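You operate a simulated robot arm through the tools that you are given. There is no shell and no other tool. Be economical: measure what you need, move in short steps, check, and stop when the job is done.

You are at the controls of a simulated two-armed robot. One attempt, no reset.

JOB
Take the lid off the steel pot and lay it down on the top of the steel stand.

It is judged by the outcome, as a careful person would: the job done as asked, and still so three seconds after it is handed in. It fails if anything else is knocked over, pushed out of place, dropped, spilled or broken. A push-on lid holds only when it is set on centred and level and pressed home; a screw cap is set on level and turned clockwise until tight.

ROBOT AND FRAMES
Two 7-joint arms with two-finger parallel grippers on one trunk, on a base that drives. Base frame: it is fixed to the floor where the robot stands at the start and does not move with it; the origin is under the middle of the robot, x ahead of it, y to its left, z up; the surface under the hand at the start is at about z = 94. Readings come in cm, rad, newtons and seconds.
The left shoulder is at the start at [6.4, 18.2, 113.7], the right one opposite. With the tool pointing down near the work surface each hand reaches from about 28 to 74 cm from the robot's upright axis, wherever it stands, measured 20 degrees to its own side. Payload 3.91 kg a hand.
The tool frame of a hand sits at the grasp point between the pads (the TCP): z along the fingers, y along the line on which they close. The tips reach 3 cm beyond it. The gripper opens to 11 cm. The fingers are 2 cm wide and 1 cm thick; the gripper's body (4.8 by 11.2 cm) begins 5.5 cm behind the TCP.
Orientation is that of the tool frame in the base frame, as a unit quaternion [x, y, z, w]. With the fingers straight down and closing along the base's y, the tool's x points along the base's -x, its y along +y and its z along -z.

CONTROLS
- The arms move only by the tool move_arm. It takes "left_deltas", "right_deltas" or both (then of equal length, played together; a hand with none holds still); each is a list of rows, each a list of 6 numbers: the shift along the tool's x, y, z in units of 40 mm (1.0 is 40 mm), then the turn, a rotation vector about the tool's x, y, z in units of 5 degrees (1.0 is 5 degrees). In form: [[dx, dy, dz, wx, wy, wz], ...]. A call has 1 to 12 rows; each row shifts and turns the commanded pose from where the row before left it, along the tool's axes as they then stand. "left_hand" and "right_hand" are, for a hand that has rows, the gripper command, from -1 (shut) to 1 (fully open), values between in proportion, set as the call begins (left out, the last holds). A call with a number of a shift or a turn outside -1 to 1 is refused whole. Each row takes 0.2 s and may step no farther than 5 cm and 0.15 rad from the row before; otherwise, or with a gripper value out of range, the whole call is refused. Where a pose cannot be reached the arm comes as near as it can. A force on the tool above 40 N (or 10 N above the force at the start of the call, whichever is more), or a blocked arm, ends the call early, and 0.2 s more pass. The fingers move at their own pace (about 7.2 cm/s each) and stop on an object; they squeeze with about 21 N. The grip force told is the motor's: it shows also when the fingers shut on nothing. Time passes only in rows, and 0.2 s behind the last, so rows that do not move let the fingers close. It gives the time, the measured TCP pose, the force on the tool (base axes), the opening and the grip force at its end, in the units of the frame above (readings bear some noise), with the torque about the TCP (base axes, N m) and any sound that the robot's microphone picked up.
- Cameras (640 x 400 px; columns grow to the right, rows downward): "scene" is now at [22.22, 1.38, 135.74]; the picture's right is [0.07, -1.00, 0.00], its down [-0.33, -0.02, -0.94] and it looks along [0.94, 0.06, -0.33] (base axes); focal length 214 px, centre (320, 200). "left" rides on the left gripper at [7.2, -1.7, -10.3] in its tool frame; the picture's right is [0.23, 0.97, 0.00], its down [-0.76, 0.18, -0.62] and it looks along [-0.61, 0.14, 0.78] (tool axes); focal length 222 px, centre (320, 200). "right" rides on the right gripper at [7.2, 1.7, -10.3] in its tool frame; the picture's right is [-0.23, 0.97, 0.00], its down [-0.76, -0.18, -0.62] and it looks along [-0.61, -0.14, 0.78] (tool axes); focal length 222 px, centre (320, 200). There is no depth. A picture from a camera that has moved, and an enlarged one, comes with that camera's place and axes in the base frame and with its lens. The place of the scene camera against the robot may be out by one fixed shift of up to 2.5 cm in any direction.
- get_image(camera): a new picture of that camera. No time passes.
- slide_trunk(by): slides the trunk up (or, below 0, down) by that many cm; the arms and the scene camera ride with it, the base frame stays. It gives what a move gives, with no picture.
- base_move(legs): drives the robot by 1 to 6 legs, each [ahead, left, turn to the left] in cm, cm and rad, along the robot's own axes; the way and the turn of a leg run together, so that a leg with both is an arc; at most 150 cm and 3.142 rad a leg. The arms and the cameras ride along, it lands a little off, and it stops where it bumps. It gives what a move gives.
- aim_head(pan, tilt): turns the head with the scene camera to pan (to the left, within 1.396 rad either way) and tilt (down, from -0.506 to 1.204), counted from straight ahead of the robot. It gives what a move gives.
- close_up(camera, box): a new picture of the part [left, top, right, bottom] of that camera's present view, enlarged. No time passes.
- job_done(): hands the job in; it is judged then, once.

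Work in short steps. Places have to be worked out from the pictures, the camera data and where the tool is seen: move nearer, look again, correct. Check each grasp and each placing, and mend what went wrong. You have 120 turns and 92 pictures in all, those below and enlarged ones among them. Open the grippers and draw the arms clear of the work before you hand the job in, unless the task says otherwise; then end with one line.

The tools are called after "Call:" as a command line: name --argument value ..., lists and objects as JSON in quotes. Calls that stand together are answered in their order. move_arm: Moves the arms, as the interface text tells. Its arguments: {"type":"object","properties":{"left_deltas":{"type":"array","items":{"type":"array","items":{"type":"number"}}},"left_hand":{"type":"number"},"right_deltas":{"type":"array","items":{"type":"array","items":{"type":"number"}}},"right_hand":{"type":"number"}},"required":[]} The other tools are called the same way: slide_trunk (by) slides the trunk up or down; base_move (legs) drives the base; aim_head (pan, tilt) turns the head that bears the scene camera; get_image (camera) takes a picture; close_up (camera, box) takes an enlarged picture of a part of a camera's view; job_done () hands the job in.

At the start:

```text
t: 0.0
left_tcp_pos: [34.1, 13.41, 129.19]
left_ee_rot: [0.0, 1.0, -0.001, 0.0]
left_contact_force: [-0.4, 0.1, 0.3]
left_moment: [-0.01, -0.03, 0.01]
left_width: 11.01
left_grasp_force: 0.0
right_tcp_pos: [39.64, -17.27, 124.03]
right_ee_rot: [0.0, 1.0, 0.0, 0.0]
right_contact_force: [0.0, -0.4, -0.1]
right_moment: [-0.01, -0.02, 0.02]
right_width: 11.01
right_grasp_force: 0.0
trunk travel left (down, up): [-40.0, 11.4]
robot x, y, heading: [0.14, 0.05, -0.005]
head pan, tilt: [0.068, 0.339]
```

scene: 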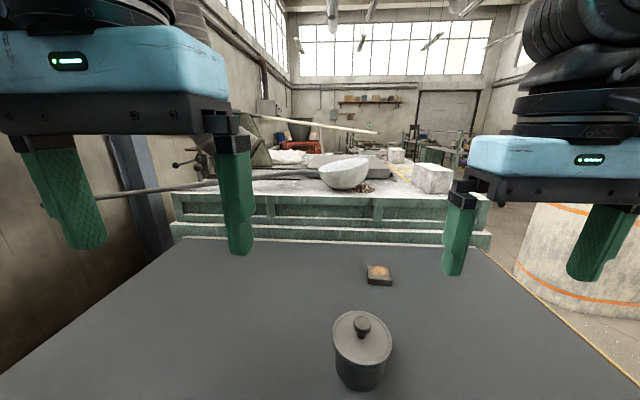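
right: 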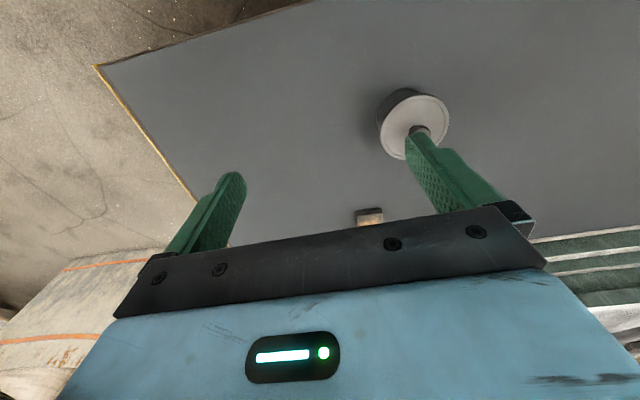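
left: 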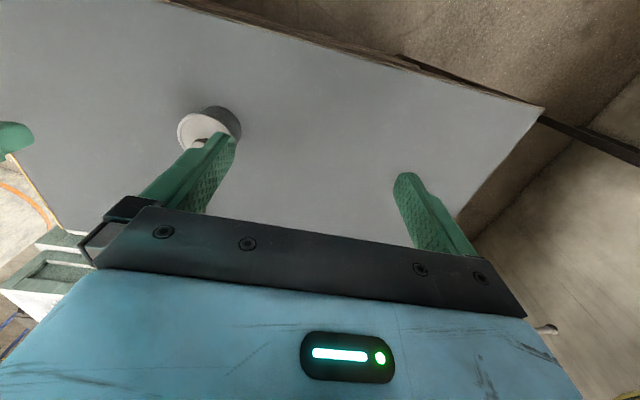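

The pot with its knobbed lid is in front of me, and a small block behind it may be the stand. I'll enlarge that part of the view.

Call:
close_up --camera "scene" --box '[300, 240, 440, 400]'

Call:
aim_head --pan 0.0 --tilt 0.9

Call:
get_image --camera "scene"

```text
2.50 times, centred on (370, 320) of scene
camera zoom: at [22.22, 1.38, 135.74], right [0.07, -1.0, 0.0], down [-0.33, -0.02, -0.94], along [0.94, 0.06, -0.33], focal length 536 px, centre (195, -100)
```

zoom: 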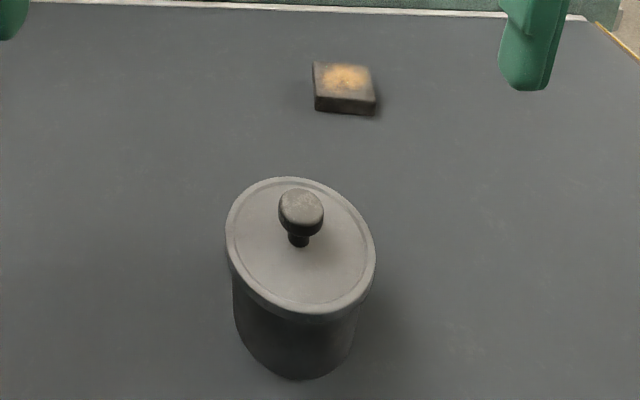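

```text
t: 1.0
left_tcp_pos: [34.36, 13.46, 128.93]
left_ee_rot: [-0.004, 1.0, 0.002, 0.0]
left_contact_force: [35.0, 13.1, -46.6]
left_moment: [-0.67, -0.8, -0.7]
left_width: 11.02
left_grasp_force: 0.0
right_tcp_pos: [39.52, -17.25, 124.1]
right_ee_rot: [0.0, 1.0, -0.001, 0.0]
right_contact_force: [-0.4, -0.4, -0.6]
right_moment: [0.01, 0.0, -0.02]
right_width: 11.0
right_grasp_force: 0.1
trunk travel left (down, up): [-40.0, 11.4]
robot x, y, heading: [-0.12, -0.2, 0.003]
head pan, tilt: [0.0, 0.901]
```

```text
87 pictures are left
camera scene: at [21.73, 1.12, 133.28], right [0.04, -1.0, 0.0], down [-0.57, -0.02, -0.82], along [0.82, 0.03, -0.57], focal length 214 px, centre (320, 200)
```

scene: 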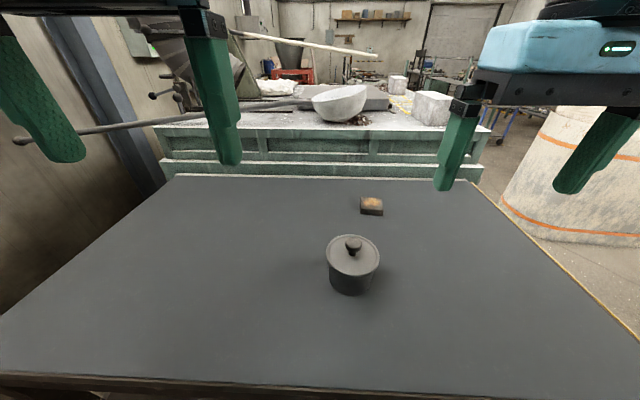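

The left arm feels a load since the head was tilted, so the head or camera may be touching it. I'll tilt back up to check.

Call:
aim_head --pan 0.0 --tilt 0.45

Call:
get_image --camera "scene"

```text
t: 1.9
left_tcp_pos: [34.03, 13.3, 129.43]
left_ee_rot: [0.0, 1.0, -0.001, 0.001]
left_contact_force: [0.4, 1.2, -0.2]
left_moment: [0.02, 0.03, 0.0]
left_width: 11.0
left_grasp_force: 0.0
right_tcp_pos: [39.61, -17.28, 124.01]
right_ee_rot: [0.001, 1.0, 0.0, 0.0]
right_contact_force: [0.3, -0.3, 0.1]
right_moment: [-0.02, 0.0, -0.01]
right_width: 11.02
right_grasp_force: 0.0
trunk travel left (down, up): [-40.0, 11.4]
robot x, y, heading: [0.13, -0.25, -0.002]
head pan, tilt: [0.0, 0.45]
```

```text
86 pictures are left
camera scene: at [22.14, 0.76, 134.69], right [0.0, -1.0, 0.0], down [-0.44, 0.0, -0.9], along [0.9, 0.0, -0.44], focal length 214 px, centre (320, 200)
```

scene: 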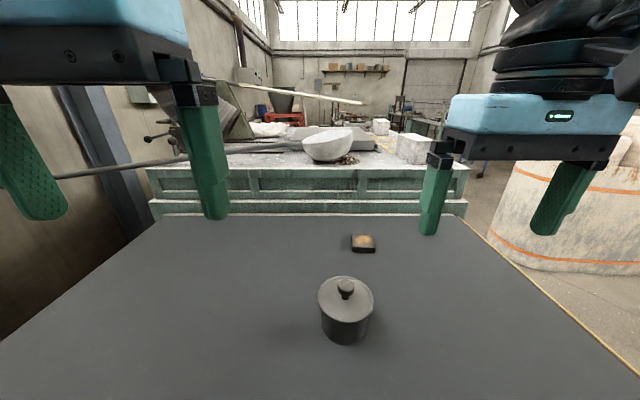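

The contact is gone. I'll move the left hand outward to clear the head before looking around.

Call:
move_arm --left_deltas '[[0, 1, 0, 0, 0, 0], [0, 1, 0, 0, 0, 0], [0, 1, 0, 0, 0, 0], [0, 1, 0, 0, 0, 0]]'

Call:
aim_head --pan -0.2 --tilt 0.7

Call:
get_image --camera "scene"

```text
t: 2.9
left_tcp_pos: [34.68, 28.01, 126.94]
left_ee_rot: [-0.001, 1.0, -0.003, -0.001]
left_contact_force: [0.1, -0.2, -1.1]
left_moment: [-0.03, -0.02, 0.02]
left_width: 10.98
left_grasp_force: 0.1
left hand out of reach, approached as far as the arm can: row 3, 4
right_tcp_pos: [39.72, -17.15, 124.11]
right_ee_rot: [0.0, 1.0, 0.0, 0.0]
right_contact_force: [-0.3, -0.2, 0.0]
right_moment: [-0.04, -0.01, 0.0]
right_width: 10.99
right_grasp_force: 0.0
trunk travel left (down, up): [-40.0, 11.4]
robot x, y, heading: [0.04, -0.06, -0.004]
head pan, tilt: [0.0, 0.45]
```

```text
t: 3.6
left_tcp_pos: [34.68, 27.75, 127.0]
left_ee_rot: [0.0, 1.0, -0.001, 0.0]
left_contact_force: [0.5, -0.6, 0.8]
left_moment: [0.01, -0.01, -0.02]
left_width: 10.99
left_grasp_force: 0.0
right_tcp_pos: [39.64, -17.19, 124.04]
right_ee_rot: [0.0, 1.0, -0.001, 0.0]
right_contact_force: [-0.1, 0.2, 0.6]
right_moment: [0.02, 0.0, -0.01]
right_width: 11.0
right_grasp_force: 0.0
trunk travel left (down, up): [-40.0, 11.4]
robot x, y, heading: [0.26, 0.4, 0.002]
head pan, tilt: [-0.201, 0.7]
```

```text
85 pictures are left
camera scene: at [21.24, -0.95, 132.49], right [-0.2, -0.98, 0.0], down [-0.63, 0.13, -0.77], along [0.75, -0.15, -0.64], focal length 214 px, centre (320, 200)
```

scene: 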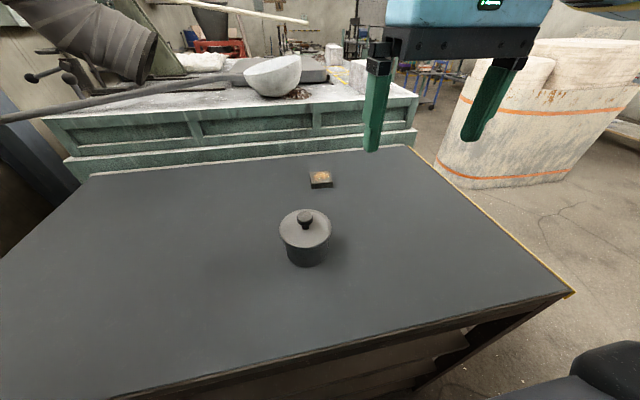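

The full table shows only the pot and the small block. I'll look around to both sides for any other stand.

Call:
aim_head --pan -1.1 --tilt 0.5

Call:
get_image --camera "scene"

Call:
aim_head --pan 0.7 --tilt 0.5

Call:
get_image --camera "scene"

```text
t: 4.8
left_tcp_pos: [34.69, 27.7, 127.05]
left_ee_rot: [0.0, 1.0, -0.001, 0.0]
left_contact_force: [-0.4, -0.1, -0.5]
left_moment: [0.01, 0.01, -0.01]
left_width: 11.0
left_grasp_force: 0.0
right_tcp_pos: [39.57, -17.34, 124.07]
right_ee_rot: [0.0, 1.0, 0.001, 0.0]
right_contact_force: [0.9, 1.1, -0.3]
right_moment: [0.0, 0.02, -0.02]
right_width: 10.97
right_grasp_force: 0.1
trunk travel left (down, up): [-40.0, 11.4]
robot x, y, heading: [0.04, -0.16, 0.005]
head pan, tilt: [-1.1, 0.499]
```

```text
84 pictures are left
camera scene: at [17.06, -7.35, 134.25], right [-0.89, -0.45, 0.0], down [-0.22, 0.43, -0.88], along [0.4, -0.78, -0.48], focal length 214 px, centre (320, 200)
```

scene: 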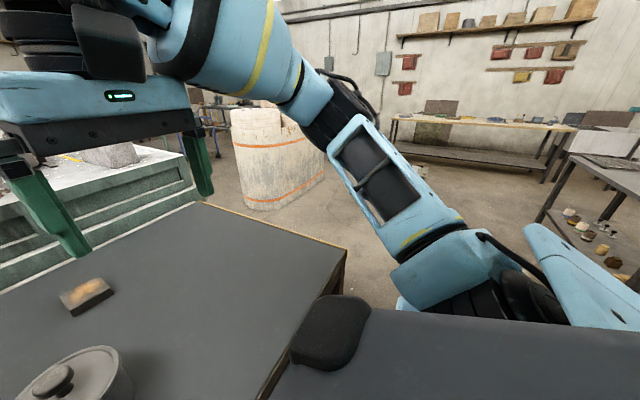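

```text
t: 6.7
left_tcp_pos: [34.61, 27.63, 127.15]
left_ee_rot: [-0.001, 1.0, -0.002, 0.0]
left_contact_force: [-0.2, -0.1, -0.3]
left_moment: [-0.01, -0.03, -0.02]
left_width: 11.01
left_grasp_force: 0.0
right_tcp_pos: [39.62, -17.2, 124.02]
right_ee_rot: [0.0, 1.0, 0.0, 0.0]
right_contact_force: [0.4, -0.1, -0.4]
right_moment: [0.0, 0.01, -0.01]
right_width: 11.04
right_grasp_force: 0.1
trunk travel left (down, up): [-40.0, 11.4]
robot x, y, heading: [0.12, 0.01, -0.004]
head pan, tilt: [0.7, 0.499]
```

```text
83 pictures are left
camera scene: at [19.89, 6.6, 134.25], right [0.64, -0.77, 0.0], down [-0.37, -0.31, -0.88], along [0.67, 0.57, -0.48], focal length 214 px, centre (320, 200)
```

scene: 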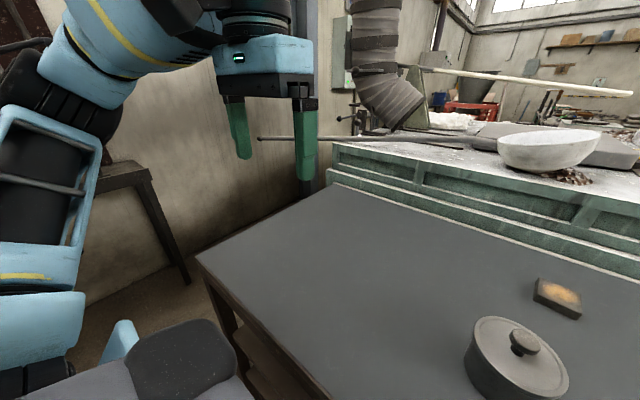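

No other stand around, so the small rusty-topped steel block (about x 71, y -11.6) is it. The pot is around (49, -4), with its knob top near z 106. I'll bring the right hand above the pot to measure.

Call:
move_arm --right_deltas '[[-0.6, 0.85, 0, 0, 0, 0], [-0.6, 0.85, 0, 0, 0, 0], [-0.6, 0.85, 0.3, 0, 0, 0], [-0.5, 0.75, 0.6, 0, 0, 0]]'

Call:
get_image --camera "right"

Call:
aim_head --pan 0.0 --tilt 0.6

Call:
get_image --camera "scene"

```text
t: 7.7
left_tcp_pos: [34.73, 27.88, 126.81]
left_ee_rot: [-0.001, 1.0, -0.002, 0.0]
left_contact_force: [0.3, -0.5, 0.0]
left_moment: [-0.01, 0.0, -0.01]
left_width: 11.01
left_grasp_force: 0.0
right_tcp_pos: [49.0, -4.12, 120.47]
right_ee_rot: [0.0, 1.0, 0.0, 0.001]
right_contact_force: [-0.3, -0.4, 0.5]
right_moment: [-0.02, -0.03, -0.02]
right_width: 11.02
right_grasp_force: 0.1
trunk travel left (down, up): [-40.0, 11.4]
robot x, y, heading: [0.15, 0.21, -0.001]
head pan, tilt: [0.7, 0.499]
```

```text
82 pictures are left
camera right: at [41.85, -2.52, 130.8], right [0.23, 0.97, 0.0], down [0.76, -0.18, 0.62], along [0.61, -0.14, -0.78], focal length 222 px, centre (320, 200)
```

right: 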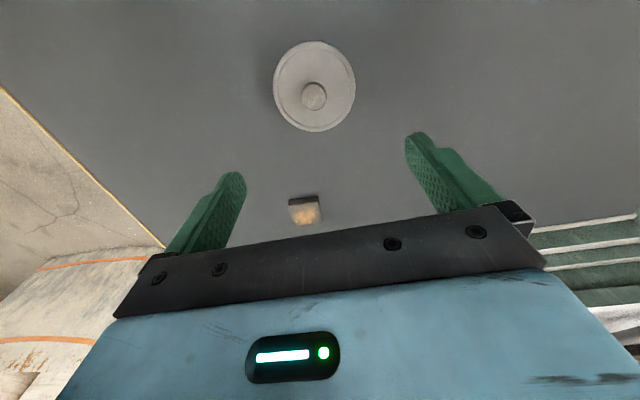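

```text
t: 8.7
left_tcp_pos: [34.72, 27.75, 127.03]
left_ee_rot: [-0.002, 1.0, 0.0, 0.0]
left_contact_force: [0.9, -0.3, -0.3]
left_moment: [0.02, -0.02, -0.02]
left_width: 10.99
left_grasp_force: 0.0
right_tcp_pos: [48.97, -4.22, 120.53]
right_ee_rot: [0.0, 1.0, 0.0, 0.0]
right_contact_force: [0.2, -0.2, 0.0]
right_moment: [0.0, 0.03, -0.02]
right_width: 11.0
right_grasp_force: 0.0
trunk travel left (down, up): [-40.0, 11.4]
robot x, y, heading: [-0.23, -0.13, -0.0]
head pan, tilt: [0.0, 0.6]
```

```text
81 pictures are left
camera scene: at [21.76, 0.76, 133.34], right [0.0, -1.0, 0.0], down [-0.56, 0.0, -0.83], along [0.83, 0.0, -0.56], focal length 214 px, centre (320, 200)
```

scene: 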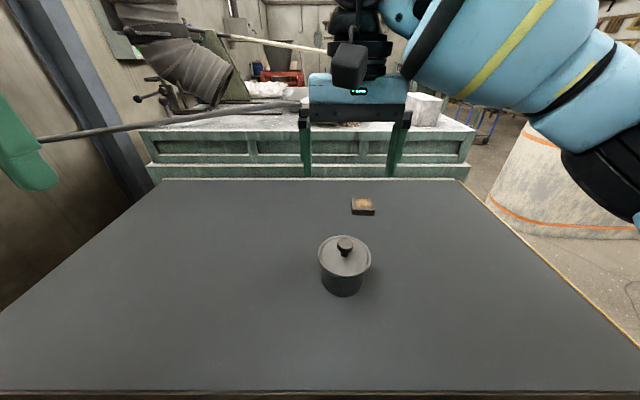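

The wrist view puts the knob at about (47.6, -4.4), the lid about 9.4 cm across, and the stand top at about (71, -12.4) and 6.4 cm wide. I'll centre over the knob, descend partway, and re-measure.

Call:
move_arm --right_deltas '[[0.17, -0.03, 0.5, 0, 0, 0], [0.17, -0.03, 0.5, 0, 0, 0], [0, 0, 0.5, 0, 0, 0], [0, 0, 0.3, 0, 0, 0]]'

Call:
get_image --camera "right"

Call:
close_up --camera "scene" --box '[280, 180, 400, 310]'

```text
t: 9.7
left_tcp_pos: [34.83, 27.71, 127.11]
left_ee_rot: [-0.001, 1.0, -0.001, 0.001]
left_contact_force: [1.1, -1.0, -0.1]
left_moment: [-0.01, -0.03, 0.0]
left_width: 11.02
left_grasp_force: 0.1
right_tcp_pos: [47.39, -4.31, 113.38]
right_ee_rot: [0.0, 1.0, 0.0, 0.0]
right_contact_force: [-0.6, -0.6, 0.3]
right_moment: [-0.03, 0.03, -0.02]
right_width: 11.0
right_grasp_force: 0.0
trunk travel left (down, up): [-40.0, 11.4]
robot x, y, heading: [0.16, 0.01, 0.0]
head pan, tilt: [0.0, 0.6]
```

```text
80 pictures are left
camera right: at [40.17, -2.78, 123.66], right [0.23, 0.97, 0.0], down [0.76, -0.18, 0.62], along [0.61, -0.14, -0.78], focal length 222 px, centre (320, 200)
```

right: 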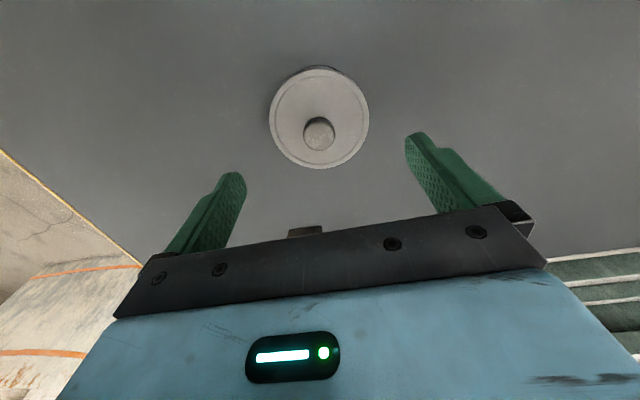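

```text
3.08 times, centred on (340, 245) of scene
camera zoom: at [21.77, 0.74, 133.34], right [0.0, -1.0, 0.0], down [-0.56, 0.0, -0.83], along [0.83, 0.0, -0.56], focal length 660 px, centre (258, 62)
```

zoom: 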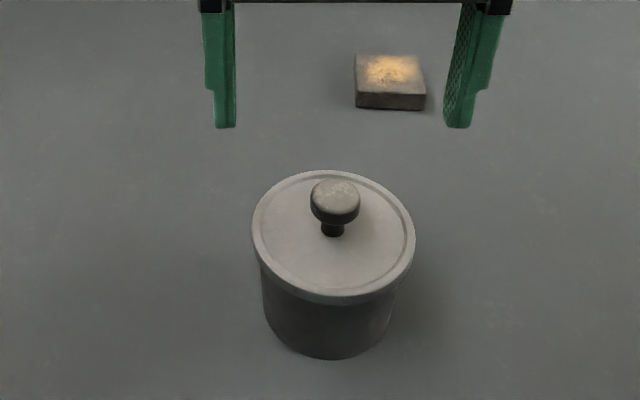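

Triangulating again, the knob is about (48, -4.55), with its top around z 103–104.5 and the lid at about 101.5. I'll descend to TCP z 108 (tips at 105), then look again.

Call:
move_arm --right_deltas '[[-0.08, -0.03, 0.45, 0, 0, 0], [-0.08, -0.03, 0.45, 0, 0, 0], [0, 0, 0.45, 0, 0, 0]]'

Call:
get_image --camera "right"

Call:
close_up --camera "scene" --box '[280, 180, 400, 310]'

```text
t: 10.5
left_tcp_pos: [34.78, 27.75, 127.04]
left_ee_rot: [-0.001, 1.0, 0.0, 0.001]
left_contact_force: [-0.1, 0.0, -0.5]
left_moment: [0.02, 0.01, 0.04]
left_width: 10.99
left_grasp_force: 0.1
right_tcp_pos: [48.14, -4.45, 107.64]
right_ee_rot: [0.0, 1.0, 0.0, 0.0]
right_contact_force: [0.4, -0.7, -0.2]
right_moment: [-0.04, 0.01, -0.02]
right_width: 10.99
right_grasp_force: 0.1
trunk travel left (down, up): [-40.0, 11.4]
robot x, y, heading: [0.24, -0.0, 0.004]
head pan, tilt: [0.0, 0.6]
```

```text
78 pictures are left
camera right: at [40.9, -2.94, 118.08], right [0.23, 0.97, 0.0], down [0.76, -0.18, 0.62], along [0.61, -0.14, -0.78], focal length 222 px, centre (320, 200)
```

right: 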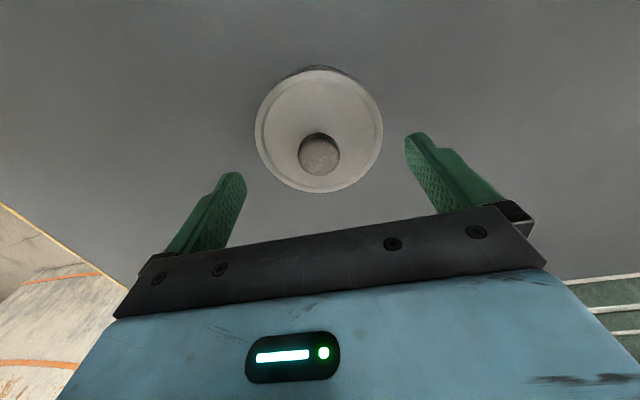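

```text
3.08 times, centred on (340, 245) of scene
camera zoom: at [21.78, 0.74, 133.34], right [0.0, -1.0, 0.0], down [-0.57, 0.0, -0.82], along [0.82, 0.0, -0.57], focal length 660 px, centre (258, 62)
```

zoom: 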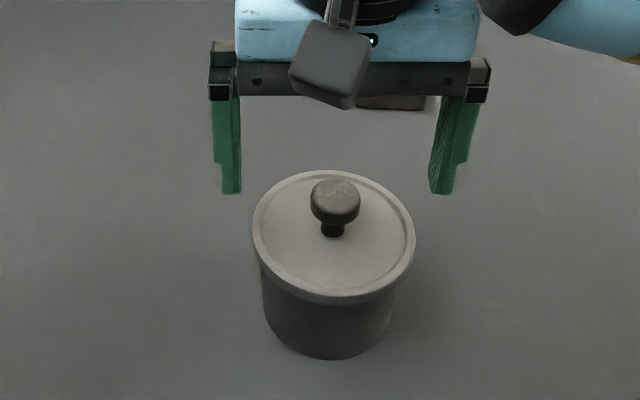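

The knob top is at about (48.1, -4.56, 104), centred between the fingers. I'll lower 2.4 cm so the tips flank the knob head, then close.

Call:
move_arm --right_deltas '[[0, -0.02, 0.3, 0, 0, 0], [0, 0, 0.3, 0, 0, 0], [0, 0, 0, 0, 0, 0]]'

Call:
close_up --camera "scene" --box '[280, 180, 400, 310]'

Call:
get_image --camera "right"

```text
t: 11.3
left_tcp_pos: [34.72, 27.84, 126.91]
left_ee_rot: [-0.001, 1.0, -0.001, 0.0]
left_contact_force: [0.1, -0.5, -0.1]
left_moment: [0.01, 0.02, 0.0]
left_width: 10.98
left_grasp_force: 0.1
right_tcp_pos: [48.07, -4.65, 105.43]
right_ee_rot: [0.0, 1.0, -0.001, 0.001]
right_contact_force: [-0.4, 1.0, 0.2]
right_moment: [0.01, 0.04, -0.05]
right_width: 11.01
right_grasp_force: 0.1
trunk travel left (down, up): [-40.0, 11.4]
robot x, y, heading: [0.31, -0.31, 0.002]
head pan, tilt: [0.0, 0.6]
```

```text
3.08 times, centred on (340, 245) of scene
camera zoom: at [21.75, 0.75, 133.34], right [0.0, -1.0, 0.0], down [-0.56, 0.0, -0.83], along [0.83, 0.0, -0.56], focal length 660 px, centre (258, 62)
```

zoom: 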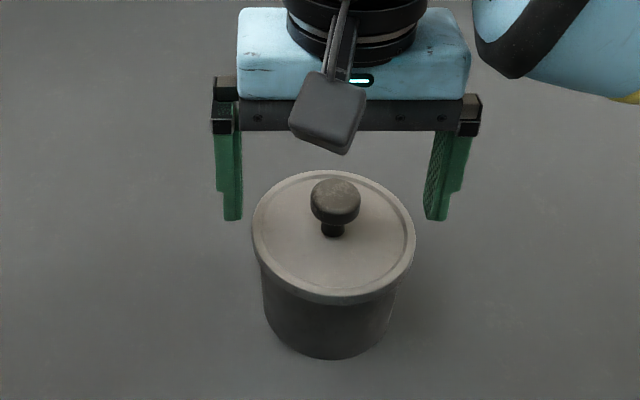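

```text
75 pictures are left
camera right: at [40.96, -2.98, 115.77], right [0.23, 0.97, 0.0], down [0.76, -0.18, 0.62], along [0.61, -0.14, -0.78], focal length 222 px, centre (320, 200)
```

right: 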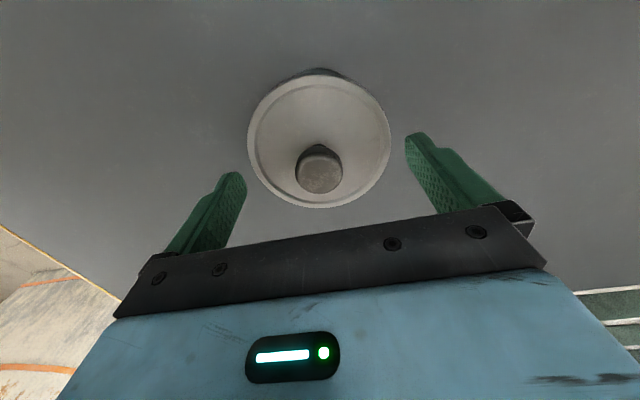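

The tips are at about z 102.4, just above the lid (about 101.7) and alongside the knob head, and they're centred. Closing the gripper.

Call:
move_arm --right_deltas '[[0, 0.02, 0, 0, 0, 0], [0, 0, 0, 0, 0, 0], [0, 0, 0, 0, 0, 0], [0, 0, 0, 0, 0, 0], [0, 0, 0, 0, 0, 0]]' --right_hand -1

Call:
close_up --camera "scene" --box '[280, 180, 400, 310]'

```text
t: 12.5
left_tcp_pos: [34.74, 27.74, 126.98]
left_ee_rot: [-0.001, 1.0, 0.0, 0.0]
left_contact_force: [0.2, 0.9, 0.3]
left_moment: [0.04, -0.05, -0.02]
left_width: 10.99
left_grasp_force: 0.1
right_tcp_pos: [48.2, -4.49, 105.43]
right_ee_rot: [0.0, 1.0, 0.0, 0.0]
right_contact_force: [0.3, -2.4, 0.5]
right_moment: [-0.07, -0.01, -0.01]
right_width: 2.84
right_grasp_force: 20.6
trunk travel left (down, up): [-40.0, 11.4]
robot x, y, heading: [-0.09, 0.18, 0.003]
head pan, tilt: [0.0, 0.6]
```

```text
3.08 times, centred on (340, 245) of scene
camera zoom: at [21.76, 0.72, 133.34], right [0.0, -1.0, 0.0], down [-0.56, 0.0, -0.83], along [0.83, 0.0, -0.56], focal length 660 px, centre (258, 62)
```

zoom: 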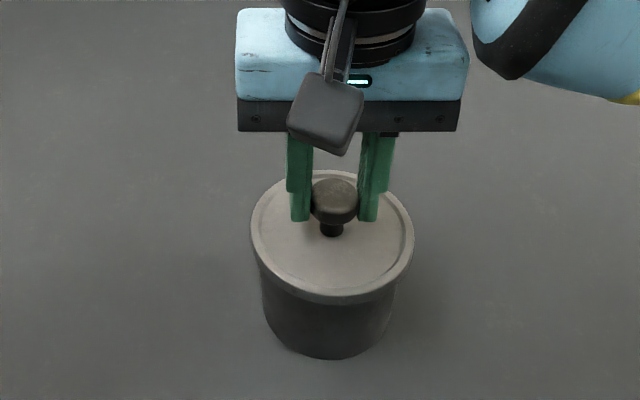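

The knob is gripped at 2.84 cm width. Next is a slow straight lift.

Call:
move_arm --right_deltas '[[0, 0, -0.1, 0, 0, 0], [0, 0, -0.15, 0, 0, 0], [0, 0, -0.25, 0, 0, 0], [0, 0, -0.25, 0, 0, 0]]'

Call:
close_up --camera "scene" --box '[280, 180, 400, 310]'

```text
t: 13.5
left_tcp_pos: [34.55, 27.76, 127.01]
left_ee_rot: [-0.001, 1.0, -0.002, 0.0]
left_contact_force: [-0.2, -0.3, 0.0]
left_moment: [-0.02, 0.02, 0.05]
left_width: 10.99
left_grasp_force: 0.1
right_tcp_pos: [48.09, -4.51, 108.34]
right_ee_rot: [0.001, 1.0, 0.0, 0.0]
right_contact_force: [0.9, 0.4, -0.8]
right_moment: [0.01, 0.02, -0.02]
right_width: 0.02
right_grasp_force: 21.2
trunk travel left (down, up): [-40.0, 11.4]
robot x, y, heading: [0.15, 0.17, 0.0]
head pan, tilt: [0.0, 0.6]
```

```text
3.08 times, centred on (340, 245) of scene
camera zoom: at [21.76, 0.75, 133.34], right [0.0, -1.0, 0.0], down [-0.56, 0.0, -0.83], along [0.83, 0.0, -0.56], focal length 660 px, centre (258, 62)
```

zoom: 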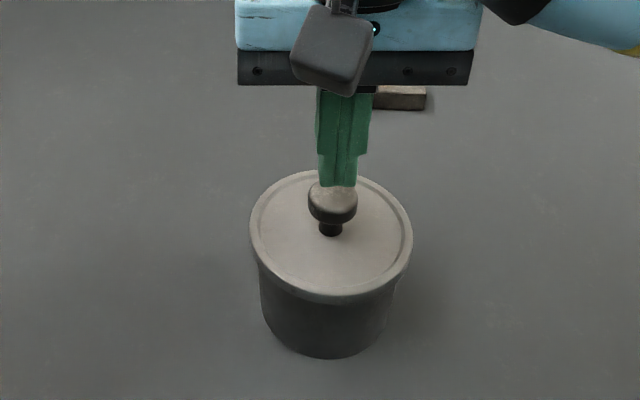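

The fingers slipped off the knob and the lid stayed on, with the pot nearly unmoved. I'll reopen, go deeper (tips just above the lid at about 101.5), grip again, and lift in tiny steps while watching the force.

Call:
move_arm --right_deltas '[[0, 0, -0.3, 0, 0, 0], [0, 0, 0, 0, 0, 0], [0, 0, 0, 0, 0, 0], [0, 0, 0, 0, 0, 0]]' --right_hand 0.2

Call:
get_image --camera "right"

```text
t: 14.5
left_tcp_pos: [34.53, 27.85, 127.08]
left_ee_rot: [-0.001, 1.0, -0.001, 0.0]
left_contact_force: [-1.1, 0.6, 0.0]
left_moment: [-0.06, 0.01, -0.02]
left_width: 11.01
left_grasp_force: 0.1
right_tcp_pos: [48.1, -4.53, 109.56]
right_ee_rot: [0.0, 1.0, -0.001, 0.0]
right_contact_force: [1.1, -0.1, -0.4]
right_moment: [0.0, -0.01, -0.01]
right_width: 6.61
right_grasp_force: 0.1
trunk travel left (down, up): [-40.0, 11.4]
robot x, y, heading: [-0.36, 0.16, -0.001]
head pan, tilt: [0.0, 0.6]
```

```text
72 pictures are left
camera right: at [40.85, -2.98, 119.92], right [0.23, 0.97, 0.0], down [0.76, -0.18, 0.62], along [0.61, -0.14, -0.78], focal length 222 px, centre (320, 200)
```

right: 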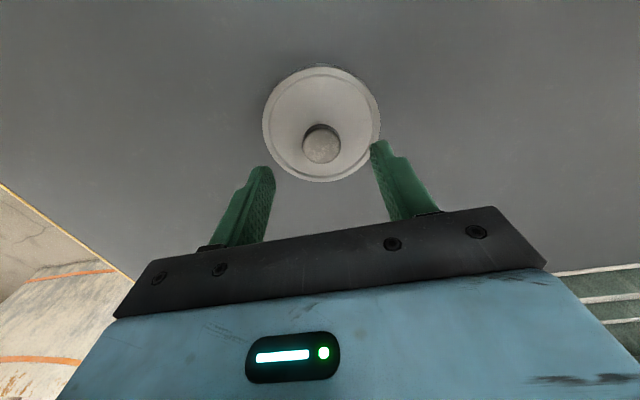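

The knob is still at about (48.1, -4.5). I'll descend 4.9 cm in small rows, stopping early on contact.

Call:
move_arm --right_deltas '[[0, 0, 0.5, 0, 0, 0], [0, 0, 0.4, 0, 0, 0], [0, 0, 0.15, 0, 0, 0], [0, 0, 0.13, 0, 0, 0], [0, 0, 0, 0, 0, 0]]'

Call:
close_up --camera "scene" --box '[300, 200, 380, 280]'

```text
t: 15.7
left_tcp_pos: [34.66, 27.79, 127.01]
left_ee_rot: [-0.001, 1.0, -0.002, 0.0]
left_contact_force: [-1.3, -0.1, -0.1]
left_moment: [-0.02, 0.0, -0.01]
left_width: 10.99
left_grasp_force: 0.1
right_tcp_pos: [47.95, -4.57, 104.77]
right_ee_rot: [0.0, 1.0, 0.0, 0.001]
right_contact_force: [-0.8, -0.7, 0.3]
right_moment: [-0.02, -0.02, 0.0]
right_width: 6.6
right_grasp_force: 0.0
trunk travel left (down, up): [-40.0, 11.4]
robot x, y, heading: [0.04, -0.2, -0.002]
head pan, tilt: [0.0, 0.6]
```

```text
5.00 times, centred on (340, 240) of scene
camera zoom: at [21.76, 0.75, 133.34], right [0.0, -1.0, 0.0], down [-0.56, 0.0, -0.83], along [0.83, 0.0, -0.56], focal length 1072 px, centre (220, 0)
```

zoom: 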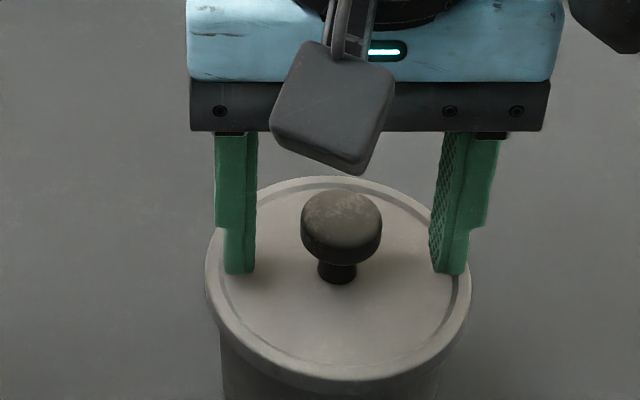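

The tips now sit below the head's underside and clear of the lid. Closing, then a very small lift.

Call:
move_arm --right_deltas '[[0, 0, 0, 0, 0, 0], [0, 0, 0, 0, 0, 0], [0, 0, 0, 0, 0, 0], [0, 0, 0, 0, 0, 0], [0, 0, -0.03, 0, 0, 0], [0, 0, -0.03, 0, 0, 0], [0, 0, -0.03, 0, 0, 0]]' --right_hand -1

Call:
close_up --camera "scene" --box '[300, 200, 380, 280]'

```text
t: 17.3
left_tcp_pos: [34.77, 27.76, 126.89]
left_ee_rot: [-0.001, 1.0, -0.002, 0.0]
left_contact_force: [0.5, -1.0, -0.2]
left_moment: [0.01, 0.02, 0.02]
left_width: 10.97
left_grasp_force: 0.0
right_tcp_pos: [48.09, -4.63, 105.26]
right_ee_rot: [0.0, 1.0, 0.001, 0.0]
right_contact_force: [0.3, 0.1, -4.1]
right_moment: [0.02, 0.01, 0.02]
right_width: 2.85
right_grasp_force: 21.1
trunk travel left (down, up): [-40.0, 11.4]
robot x, y, heading: [0.03, -0.12, -0.001]
head pan, tilt: [0.0, 0.6]
```

```text
5.00 times, centred on (340, 240) of scene
camera zoom: at [21.8, 0.75, 133.33], right [0.0, -1.0, 0.0], down [-0.57, 0.0, -0.82], along [0.82, 0.0, -0.57], focal length 1072 px, centre (220, 0)
```

zoom: 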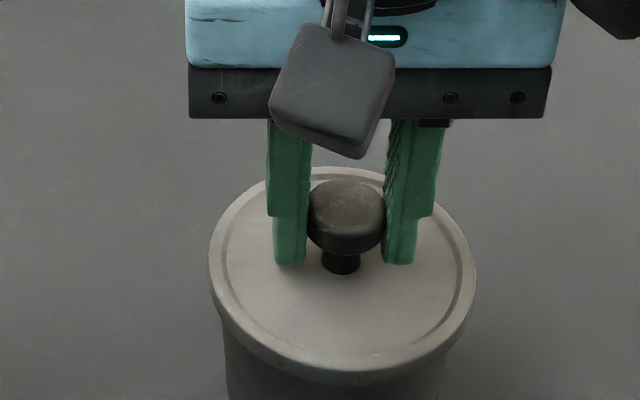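

The tool carries about 4 N and the lid has risen with it; the grip holds. I'll continue lifting slowly.

Call:
move_arm --right_deltas '[[0, 0, -0.04, 0, 0, 0], [0, 0, -0.05, 0, 0, 0], [0, 0, -0.06, 0, 0, 0], [0, 0, -0.06, 0, 0, 0], [0, 0, -0.06, 0, 0, 0]]'

Call:
close_up --camera "scene" --box '[280, 180, 400, 310]'

```text
t: 18.5
left_tcp_pos: [34.73, 27.85, 126.93]
left_ee_rot: [-0.001, 1.0, -0.001, 0.0]
left_contact_force: [0.6, -0.5, 0.4]
left_moment: [0.01, 0.03, 0.03]
left_width: 11.01
left_grasp_force: 0.1
right_tcp_pos: [48.13, -4.63, 106.19]
right_ee_rot: [0.0, 1.0, 0.001, 0.0]
right_contact_force: [-0.6, -0.2, -4.1]
right_moment: [-0.02, 0.0, 0.02]
right_width: 2.84
right_grasp_force: 20.8
trunk travel left (down, up): [-40.0, 11.4]
robot x, y, heading: [0.22, 0.4, 0.0]
head pan, tilt: [0.0, 0.6]
```

```text
3.08 times, centred on (340, 245) of scene
camera zoom: at [21.79, 0.75, 133.34], right [0.0, -1.0, 0.0], down [-0.57, 0.0, -0.82], along [0.82, 0.0, -0.57], focal length 660 px, centre (258, 62)
```

zoom: 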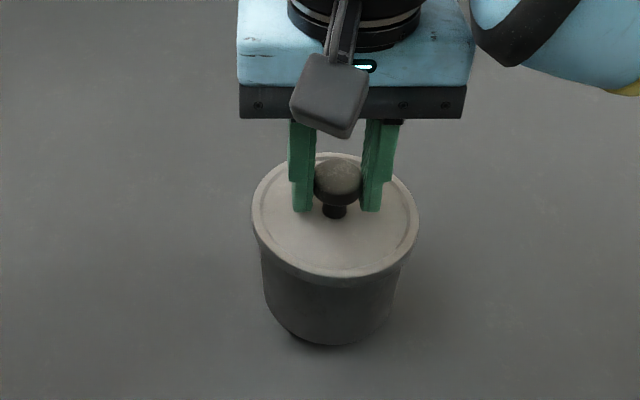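

The pot's underside rose too (bottom edge moved from row 358 to 345), so the lid is tight and I'm lifting the whole pot. I'll set it straight back down and then use the left hand to hold the body.

Call:
move_arm --right_deltas '[[0, 0, 0.06, 0, 0, 0], [0, 0, 0.06, 0, 0, 0], [0, 0, 0.06, 0, 0, 0], [0, 0, 0.06, 0, 0, 0], [0, 0, 0.06, 0, 0, 0], [0, 0, 0.03, 0, 0, 0], [0, 0, 0, 0, 0, 0]]'

Call:
close_up --camera "scene" --box '[280, 180, 400, 310]'

```text
t: 20.1
left_tcp_pos: [34.74, 27.67, 127.06]
left_ee_rot: [-0.001, 1.0, 0.0, 0.0]
left_contact_force: [0.2, -0.7, 0.0]
left_moment: [0.02, 0.04, 0.0]
left_width: 11.01
left_grasp_force: 0.1
right_tcp_pos: [48.06, -4.61, 104.86]
right_ee_rot: [-0.001, 1.0, 0.0, 0.0]
right_contact_force: [0.4, 0.7, -3.5]
right_moment: [-0.01, -0.01, 0.02]
right_width: 2.84
right_grasp_force: 20.9
trunk travel left (down, up): [-40.0, 11.4]
robot x, y, heading: [0.07, -0.3, 0.001]
head pan, tilt: [0.0, 0.6]
```

```text
3.08 times, centred on (340, 245) of scene
camera zoom: at [21.79, 0.75, 133.34], right [0.0, -1.0, 0.0], down [-0.57, 0.0, -0.82], along [0.82, 0.0, -0.57], focal length 660 px, centre (258, 62)
```

zoom: 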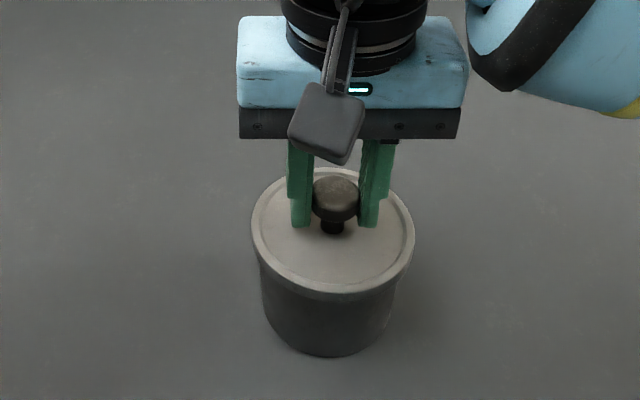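

Still 3.5 N on the tool, so it's not fully down. I'll lower another 1 mm at a time and meanwhile start turning the left hand (yaw) for a side grasp.

Call:
move_arm --right_deltas '[[0, 0, 0.03, 0, 0, 0], [0, 0, 0.03, 0, 0, 0], [0, 0, 0, 0, 0, 0], [0, 0, 0, 0, 0, 0], [0, 0, 0, 0, 0, 0], [0, 0, 0, 0, 0, 0], [0, 0, 0, 0, 0, 0], [0, 0, 0, 0, 0, 0], [0, 0, 0, 0, 0, 0], [0, 0, 0, 0, 0, 0], [0, 0, 0, 0, 0, 0]]' --left_deltas '[[-0.7, 0, 0.2, 0, 0, 0], [-0.7, 0, 0.2, 0, 0, 0], [0, 0, 0, 0, 0, -1], [0, 0, 0, 0, 0, -1], [0, 0, 0, 0, 0, -1], [0, 0, 0, 0, 0, -1], [0, 0, 0, 0, 0, -1], [0, 0, 0, 0, 0, -1], [0, 0, 0, 0, 0, -1], [0, 0, 0, 0, 0, -1], [0, 0, 0, 0, 0, -1]]'

```text
t: 22.5
left_tcp_pos: [40.26, 27.83, 125.33]
left_ee_rot: [-0.384, 0.923, -0.001, 0.001]
left_contact_force: [1.4, 0.5, 0.4]
left_moment: [0.01, 0.03, -0.01]
left_width: 11.0
left_grasp_force: 0.0
right_tcp_pos: [48.03, -4.44, 104.94]
right_ee_rot: [0.0, 1.0, -0.001, 0.0]
right_contact_force: [0.8, 0.7, 1.8]
right_moment: [0.0, -0.01, -0.02]
right_width: 2.86
right_grasp_force: 21.1
trunk travel left (down, up): [-40.0, 11.4]
robot x, y, heading: [-0.22, 0.3, -0.0]
head pan, tilt: [0.0, 0.6]
```

The pot is resting on the table again and the left hand is yawed 45°. I'll continue the yaw to 90°.

Call:
move_arm --left_deltas '[[0, 0, 0, 0, 0, -1], [0, 0, 0, 0, 0, -1], [0, 0, 0, 0, 0, -1], [0, 0, 0, 0, 0, -1], [0, 0, 0, 0, 0, -1], [0, 0, 0, 0, 0, -1], [0, 0, 0, 0, 0, -1], [0, 0, 0, 0, 0, -1], [0, 0, 0, 0, 0, -1]]'

Call:
move_arm --left_deltas '[[0, 0, 0, 0, 1, 0], [0, 0, 0, 0, 1, 0], [0, 0, 0, 0, 1, 0], [0, 0, 0, 0, 1, 0], [0, 0, 0, 0, 1, 0], [0, 0, 0, 0, 1, 0], [0, 0, 0, 0, 1, 0]]'

```text
t: 24.5
left_tcp_pos: [40.35, 27.8, 125.34]
left_ee_rot: [0.708, -0.706, 0.0, 0.0]
left_contact_force: [-0.2, -0.6, 0.1]
left_moment: [0.01, 0.0, 0.0]
left_width: 10.99
left_grasp_force: 0.0
right_tcp_pos: [48.05, -4.47, 104.81]
right_ee_rot: [0.001, 1.0, 0.0, 0.001]
right_contact_force: [1.5, 0.2, 3.6]
right_moment: [0.0, -0.02, -0.01]
right_width: 2.83
right_grasp_force: 20.7
trunk travel left (down, up): [-40.0, 11.4]
robot x, y, heading: [0.18, 0.17, 0.004]
head pan, tilt: [0.0, 0.6]
```

```text
t: 26.1
left_tcp_pos: [40.27, 27.76, 125.37]
left_ee_rot: [0.675, -0.674, 0.214, 0.214]
left_contact_force: [0.4, 0.4, 0.4]
left_moment: [0.0, -0.01, 0.02]
left_width: 11.0
left_grasp_force: 0.1
right_tcp_pos: [48.1, -4.56, 104.7]
right_ee_rot: [0.001, 1.0, 0.0, 0.0]
right_contact_force: [0.0, 0.9, 2.2]
right_moment: [-0.01, 0.02, -0.02]
right_width: 2.83
right_grasp_force: 21.2
trunk travel left (down, up): [-40.0, 11.4]
robot x, y, heading: [-0.19, 0.08, -0.001]
head pan, tilt: [0.0, 0.6]
```

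The tilt goes the right way (fingers toward -y and down). I'll continue to 70°.

Call:
move_arm --left_deltas '[[0, 0, 0, 0, 1, 0], [0, 0, 0, 0, 1, 0], [0, 0, 0, 0, 1, 0], [0, 0, 0, 0, 1, 0], [0, 0, 0, 0, 1, 0], [0, 0, 0, 0, 1, 0], [0, 0, 0, 0, 1, 0]]'

Call:
get_image --camera "left"

Call:
get_image --camera "scene"

```text
t: 27.7
left_tcp_pos: [40.23, 27.81, 125.41]
left_ee_rot: [0.579, -0.578, 0.407, 0.406]
left_contact_force: [0.1, -0.7, -0.3]
left_moment: [0.03, 0.03, -0.01]
left_width: 10.98
left_grasp_force: 0.1
right_tcp_pos: [48.17, -4.47, 104.81]
right_ee_rot: [0.0, 1.0, -0.001, 0.001]
right_contact_force: [0.9, -0.1, 1.6]
right_moment: [-0.01, 0.01, -0.03]
right_width: 2.85
right_grasp_force: 20.9
trunk travel left (down, up): [-40.0, 11.4]
robot x, y, heading: [-0.03, 0.14, -0.003]
head pan, tilt: [0.0, 0.6]
```

```text
67 pictures are left
camera left: at [42.02, 35.18, 135.57], right [-0.97, -0.08, 0.21], down [-0.18, 0.84, -0.51], along [-0.14, -0.53, -0.84], focal length 222 px, centre (320, 200)
```

left: 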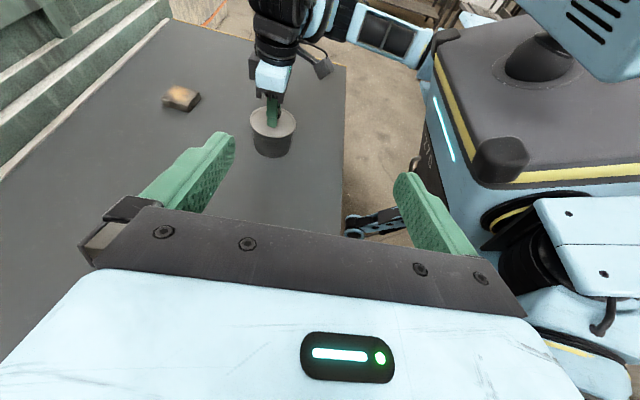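

```text
66 pictures are left
camera scene: at [21.75, 0.75, 133.34], right [0.0, -1.0, 0.0], down [-0.56, 0.0, -0.83], along [0.83, 0.0, -0.56], focal length 214 px, centre (320, 200)
```

scene: 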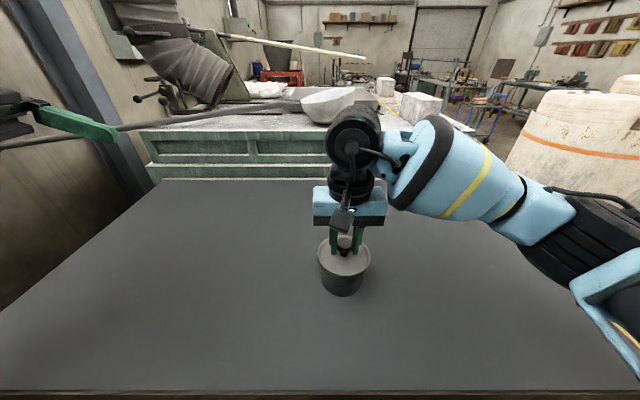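

The pot position agrees at (48.2, -4). I'll bring the left hand down to the left of the pot, at about (48, 18, 99).

Call:
move_arm --left_deltas '[[-0.672, -0.247, 0.57, 0, 0, 0], [-0.672, -0.247, 0.57, 0, 0, 0], [-0.672, -0.247, 0.57, 0, 0, 0], [-0.672, -0.247, 0.57, 0, 0, 0], [-0.672, -0.247, 0.57, 0, 0, 0], [-0.672, -0.247, 0.57, 0, 0, 0], [-0.672, -0.247, 0.57, 0, 0, 0], [-0.5, -0.247, 0.5, 0, 0, 0]]'

Call:
get_image --camera "left"

Call:
get_image --camera "scene"

```text
t: 29.5
left_tcp_pos: [48.29, 18.02, 99.67]
left_ee_rot: [0.58, -0.578, 0.408, 0.405]
left_contact_force: [0.6, -0.3, -0.4]
left_moment: [-0.03, 0.03, -0.01]
left_width: 11.01
left_grasp_force: 0.1
right_tcp_pos: [48.09, -4.54, 104.73]
right_ee_rot: [0.001, 1.0, 0.0, 0.0]
right_contact_force: [-0.7, -0.6, -0.6]
right_moment: [0.01, 0.02, 0.03]
right_width: 2.82
right_grasp_force: 20.7
trunk travel left (down, up): [-40.0, 11.4]
robot x, y, heading: [-0.34, -0.15, -0.003]
head pan, tilt: [0.0, 0.6]
```

```text
65 pictures are left
camera left: at [50.0, 25.35, 109.95], right [-0.97, -0.08, 0.21], down [-0.18, 0.85, -0.5], along [-0.14, -0.53, -0.84], focal length 222 px, centre (320, 200)
```

left: 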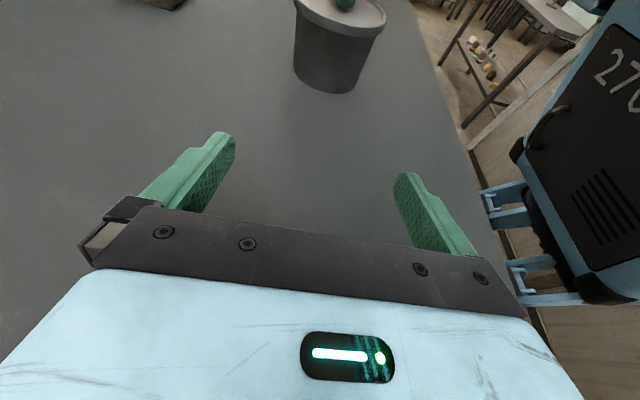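

```text
64 pictures are left
camera scene: at [21.76, 0.74, 133.34], right [0.0, -1.0, 0.0], down [-0.56, 0.0, -0.83], along [0.83, 0.0, -0.56], focal length 214 px, centre (320, 200)
```

scene: 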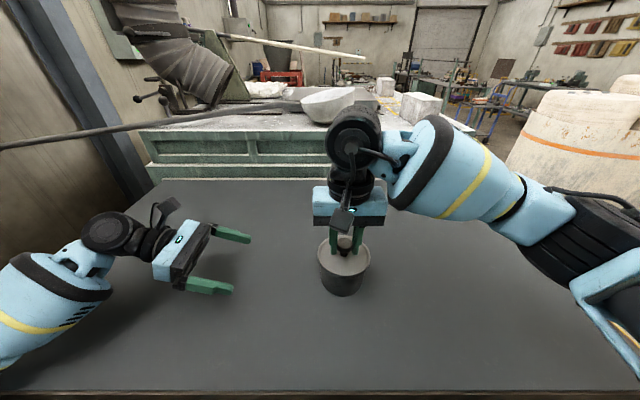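

Clear path. I'll advance the left hand toward the pot in two stages, first to about y = 5, z = 97.5.

Call:
move_arm --left_deltas '[[0.08, 0.01, 0.65, 0, 0, 0], [0.12, 0.01, 0.65, 0, 0, 0], [0.14, 0.01, 0.65, 0, 0, 0], [0.15, 0.01, 0.65, 0, 0, 0], [0.15, 0, 0.55, 0, 0, 0]]'

Call:
get_image --camera "left"

Call:
get_image --camera "scene"

```text
t: 30.7
left_tcp_pos: [49.41, 13.63, 97.43]
left_ee_rot: [0.636, -0.57, 0.405, 0.327]
left_contact_force: [0.3, 0.3, -0.8]
left_moment: [0.0, 0.02, -0.05]
left_width: 11.01
left_grasp_force: 0.1
right_tcp_pos: [47.09, -4.39, 104.83]
right_ee_rot: [-0.006, 1.0, 0.002, 0.003]
right_contact_force: [1.0, -0.8, -4.9]
right_moment: [0.05, 0.0, -0.01]
right_width: 2.84
right_grasp_force: 21.1
trunk travel left (down, up): [-40.0, 11.4]
robot x, y, heading: [-0.35, -0.02, 0.016]
head pan, tilt: [0.0, 0.6]
stopped in row 5 (left hand): the arm was blocked; the commanded pose is now the measured one
```

```text
63 pictures are left
camera left: at [49.8, 19.64, 108.57], right [-0.96, -0.24, 0.16], down [-0.28, 0.87, -0.4], along [-0.04, -0.43, -0.9], focal length 222 px, centre (320, 200)
```

left: 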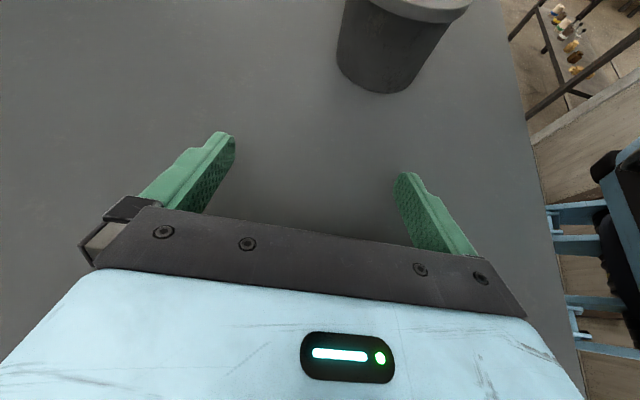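

```text
62 pictures are left
camera scene: at [20.53, 0.39, 133.32], right [0.01, -1.0, -0.01], down [-0.56, 0.0, -0.83], along [0.83, 0.01, -0.56], focal length 214 px, centre (320, 200)
```

scene: 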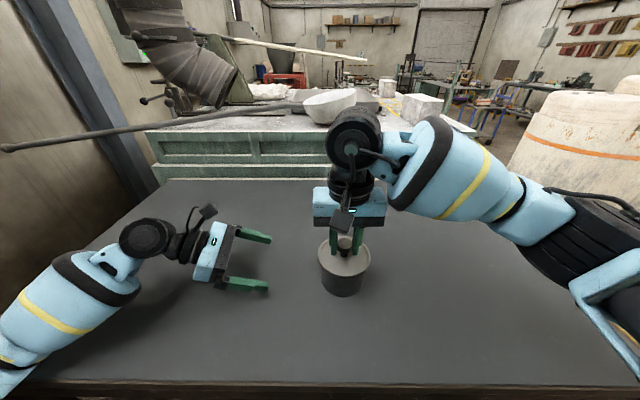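

The left forearm was blocked, probably on the table edge, and it pushed the base back about 1 cm. I'll back the left hand off before anything else.

Call:
move_arm --left_deltas '[[0.1, 0, -0.5, 0, 0, 0], [0.3, 0, -0.5, 0, 0, 0], [0.5, 0, -0.5, 0, 0, 0], [0.5, 0, -0.3, 0, 0, 0]]'

Call:
close_up --camera "scene" --box '[280, 180, 400, 310]'

```text
t: 31.7
left_tcp_pos: [49.39, 17.12, 105.26]
left_ee_rot: [0.632, -0.57, 0.402, 0.338]
left_contact_force: [-0.7, 0.7, 0.2]
left_moment: [0.03, -0.01, 0.03]
left_width: 11.02
left_grasp_force: 0.0
right_tcp_pos: [48.03, -4.17, 104.76]
right_ee_rot: [-0.003, 1.0, 0.0, 0.001]
right_contact_force: [3.9, -1.9, 7.0]
right_moment: [-0.03, -0.3, -0.07]
right_width: 2.84
right_grasp_force: 21.0
trunk travel left (down, up): [-40.0, 11.4]
robot x, y, heading: [-0.15, 0.37, 0.008]
head pan, tilt: [0.0, 0.6]
```

```text
3.08 times, centred on (340, 245) of scene
camera zoom: at [21.71, 0.92, 133.33], right [0.01, -1.0, 0.0], down [-0.56, 0.0, -0.83], along [0.83, 0.01, -0.56], focal length 660 px, centre (258, 62)
```

zoom: 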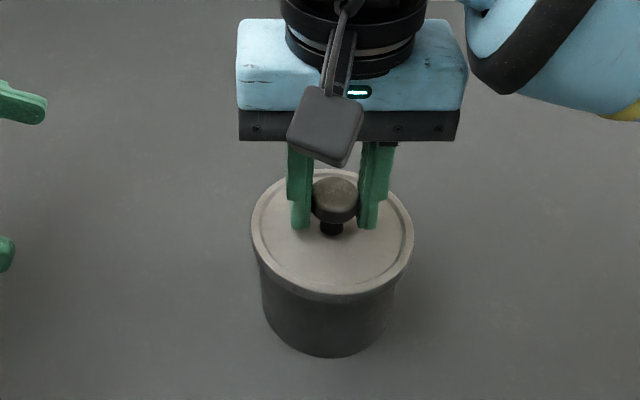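

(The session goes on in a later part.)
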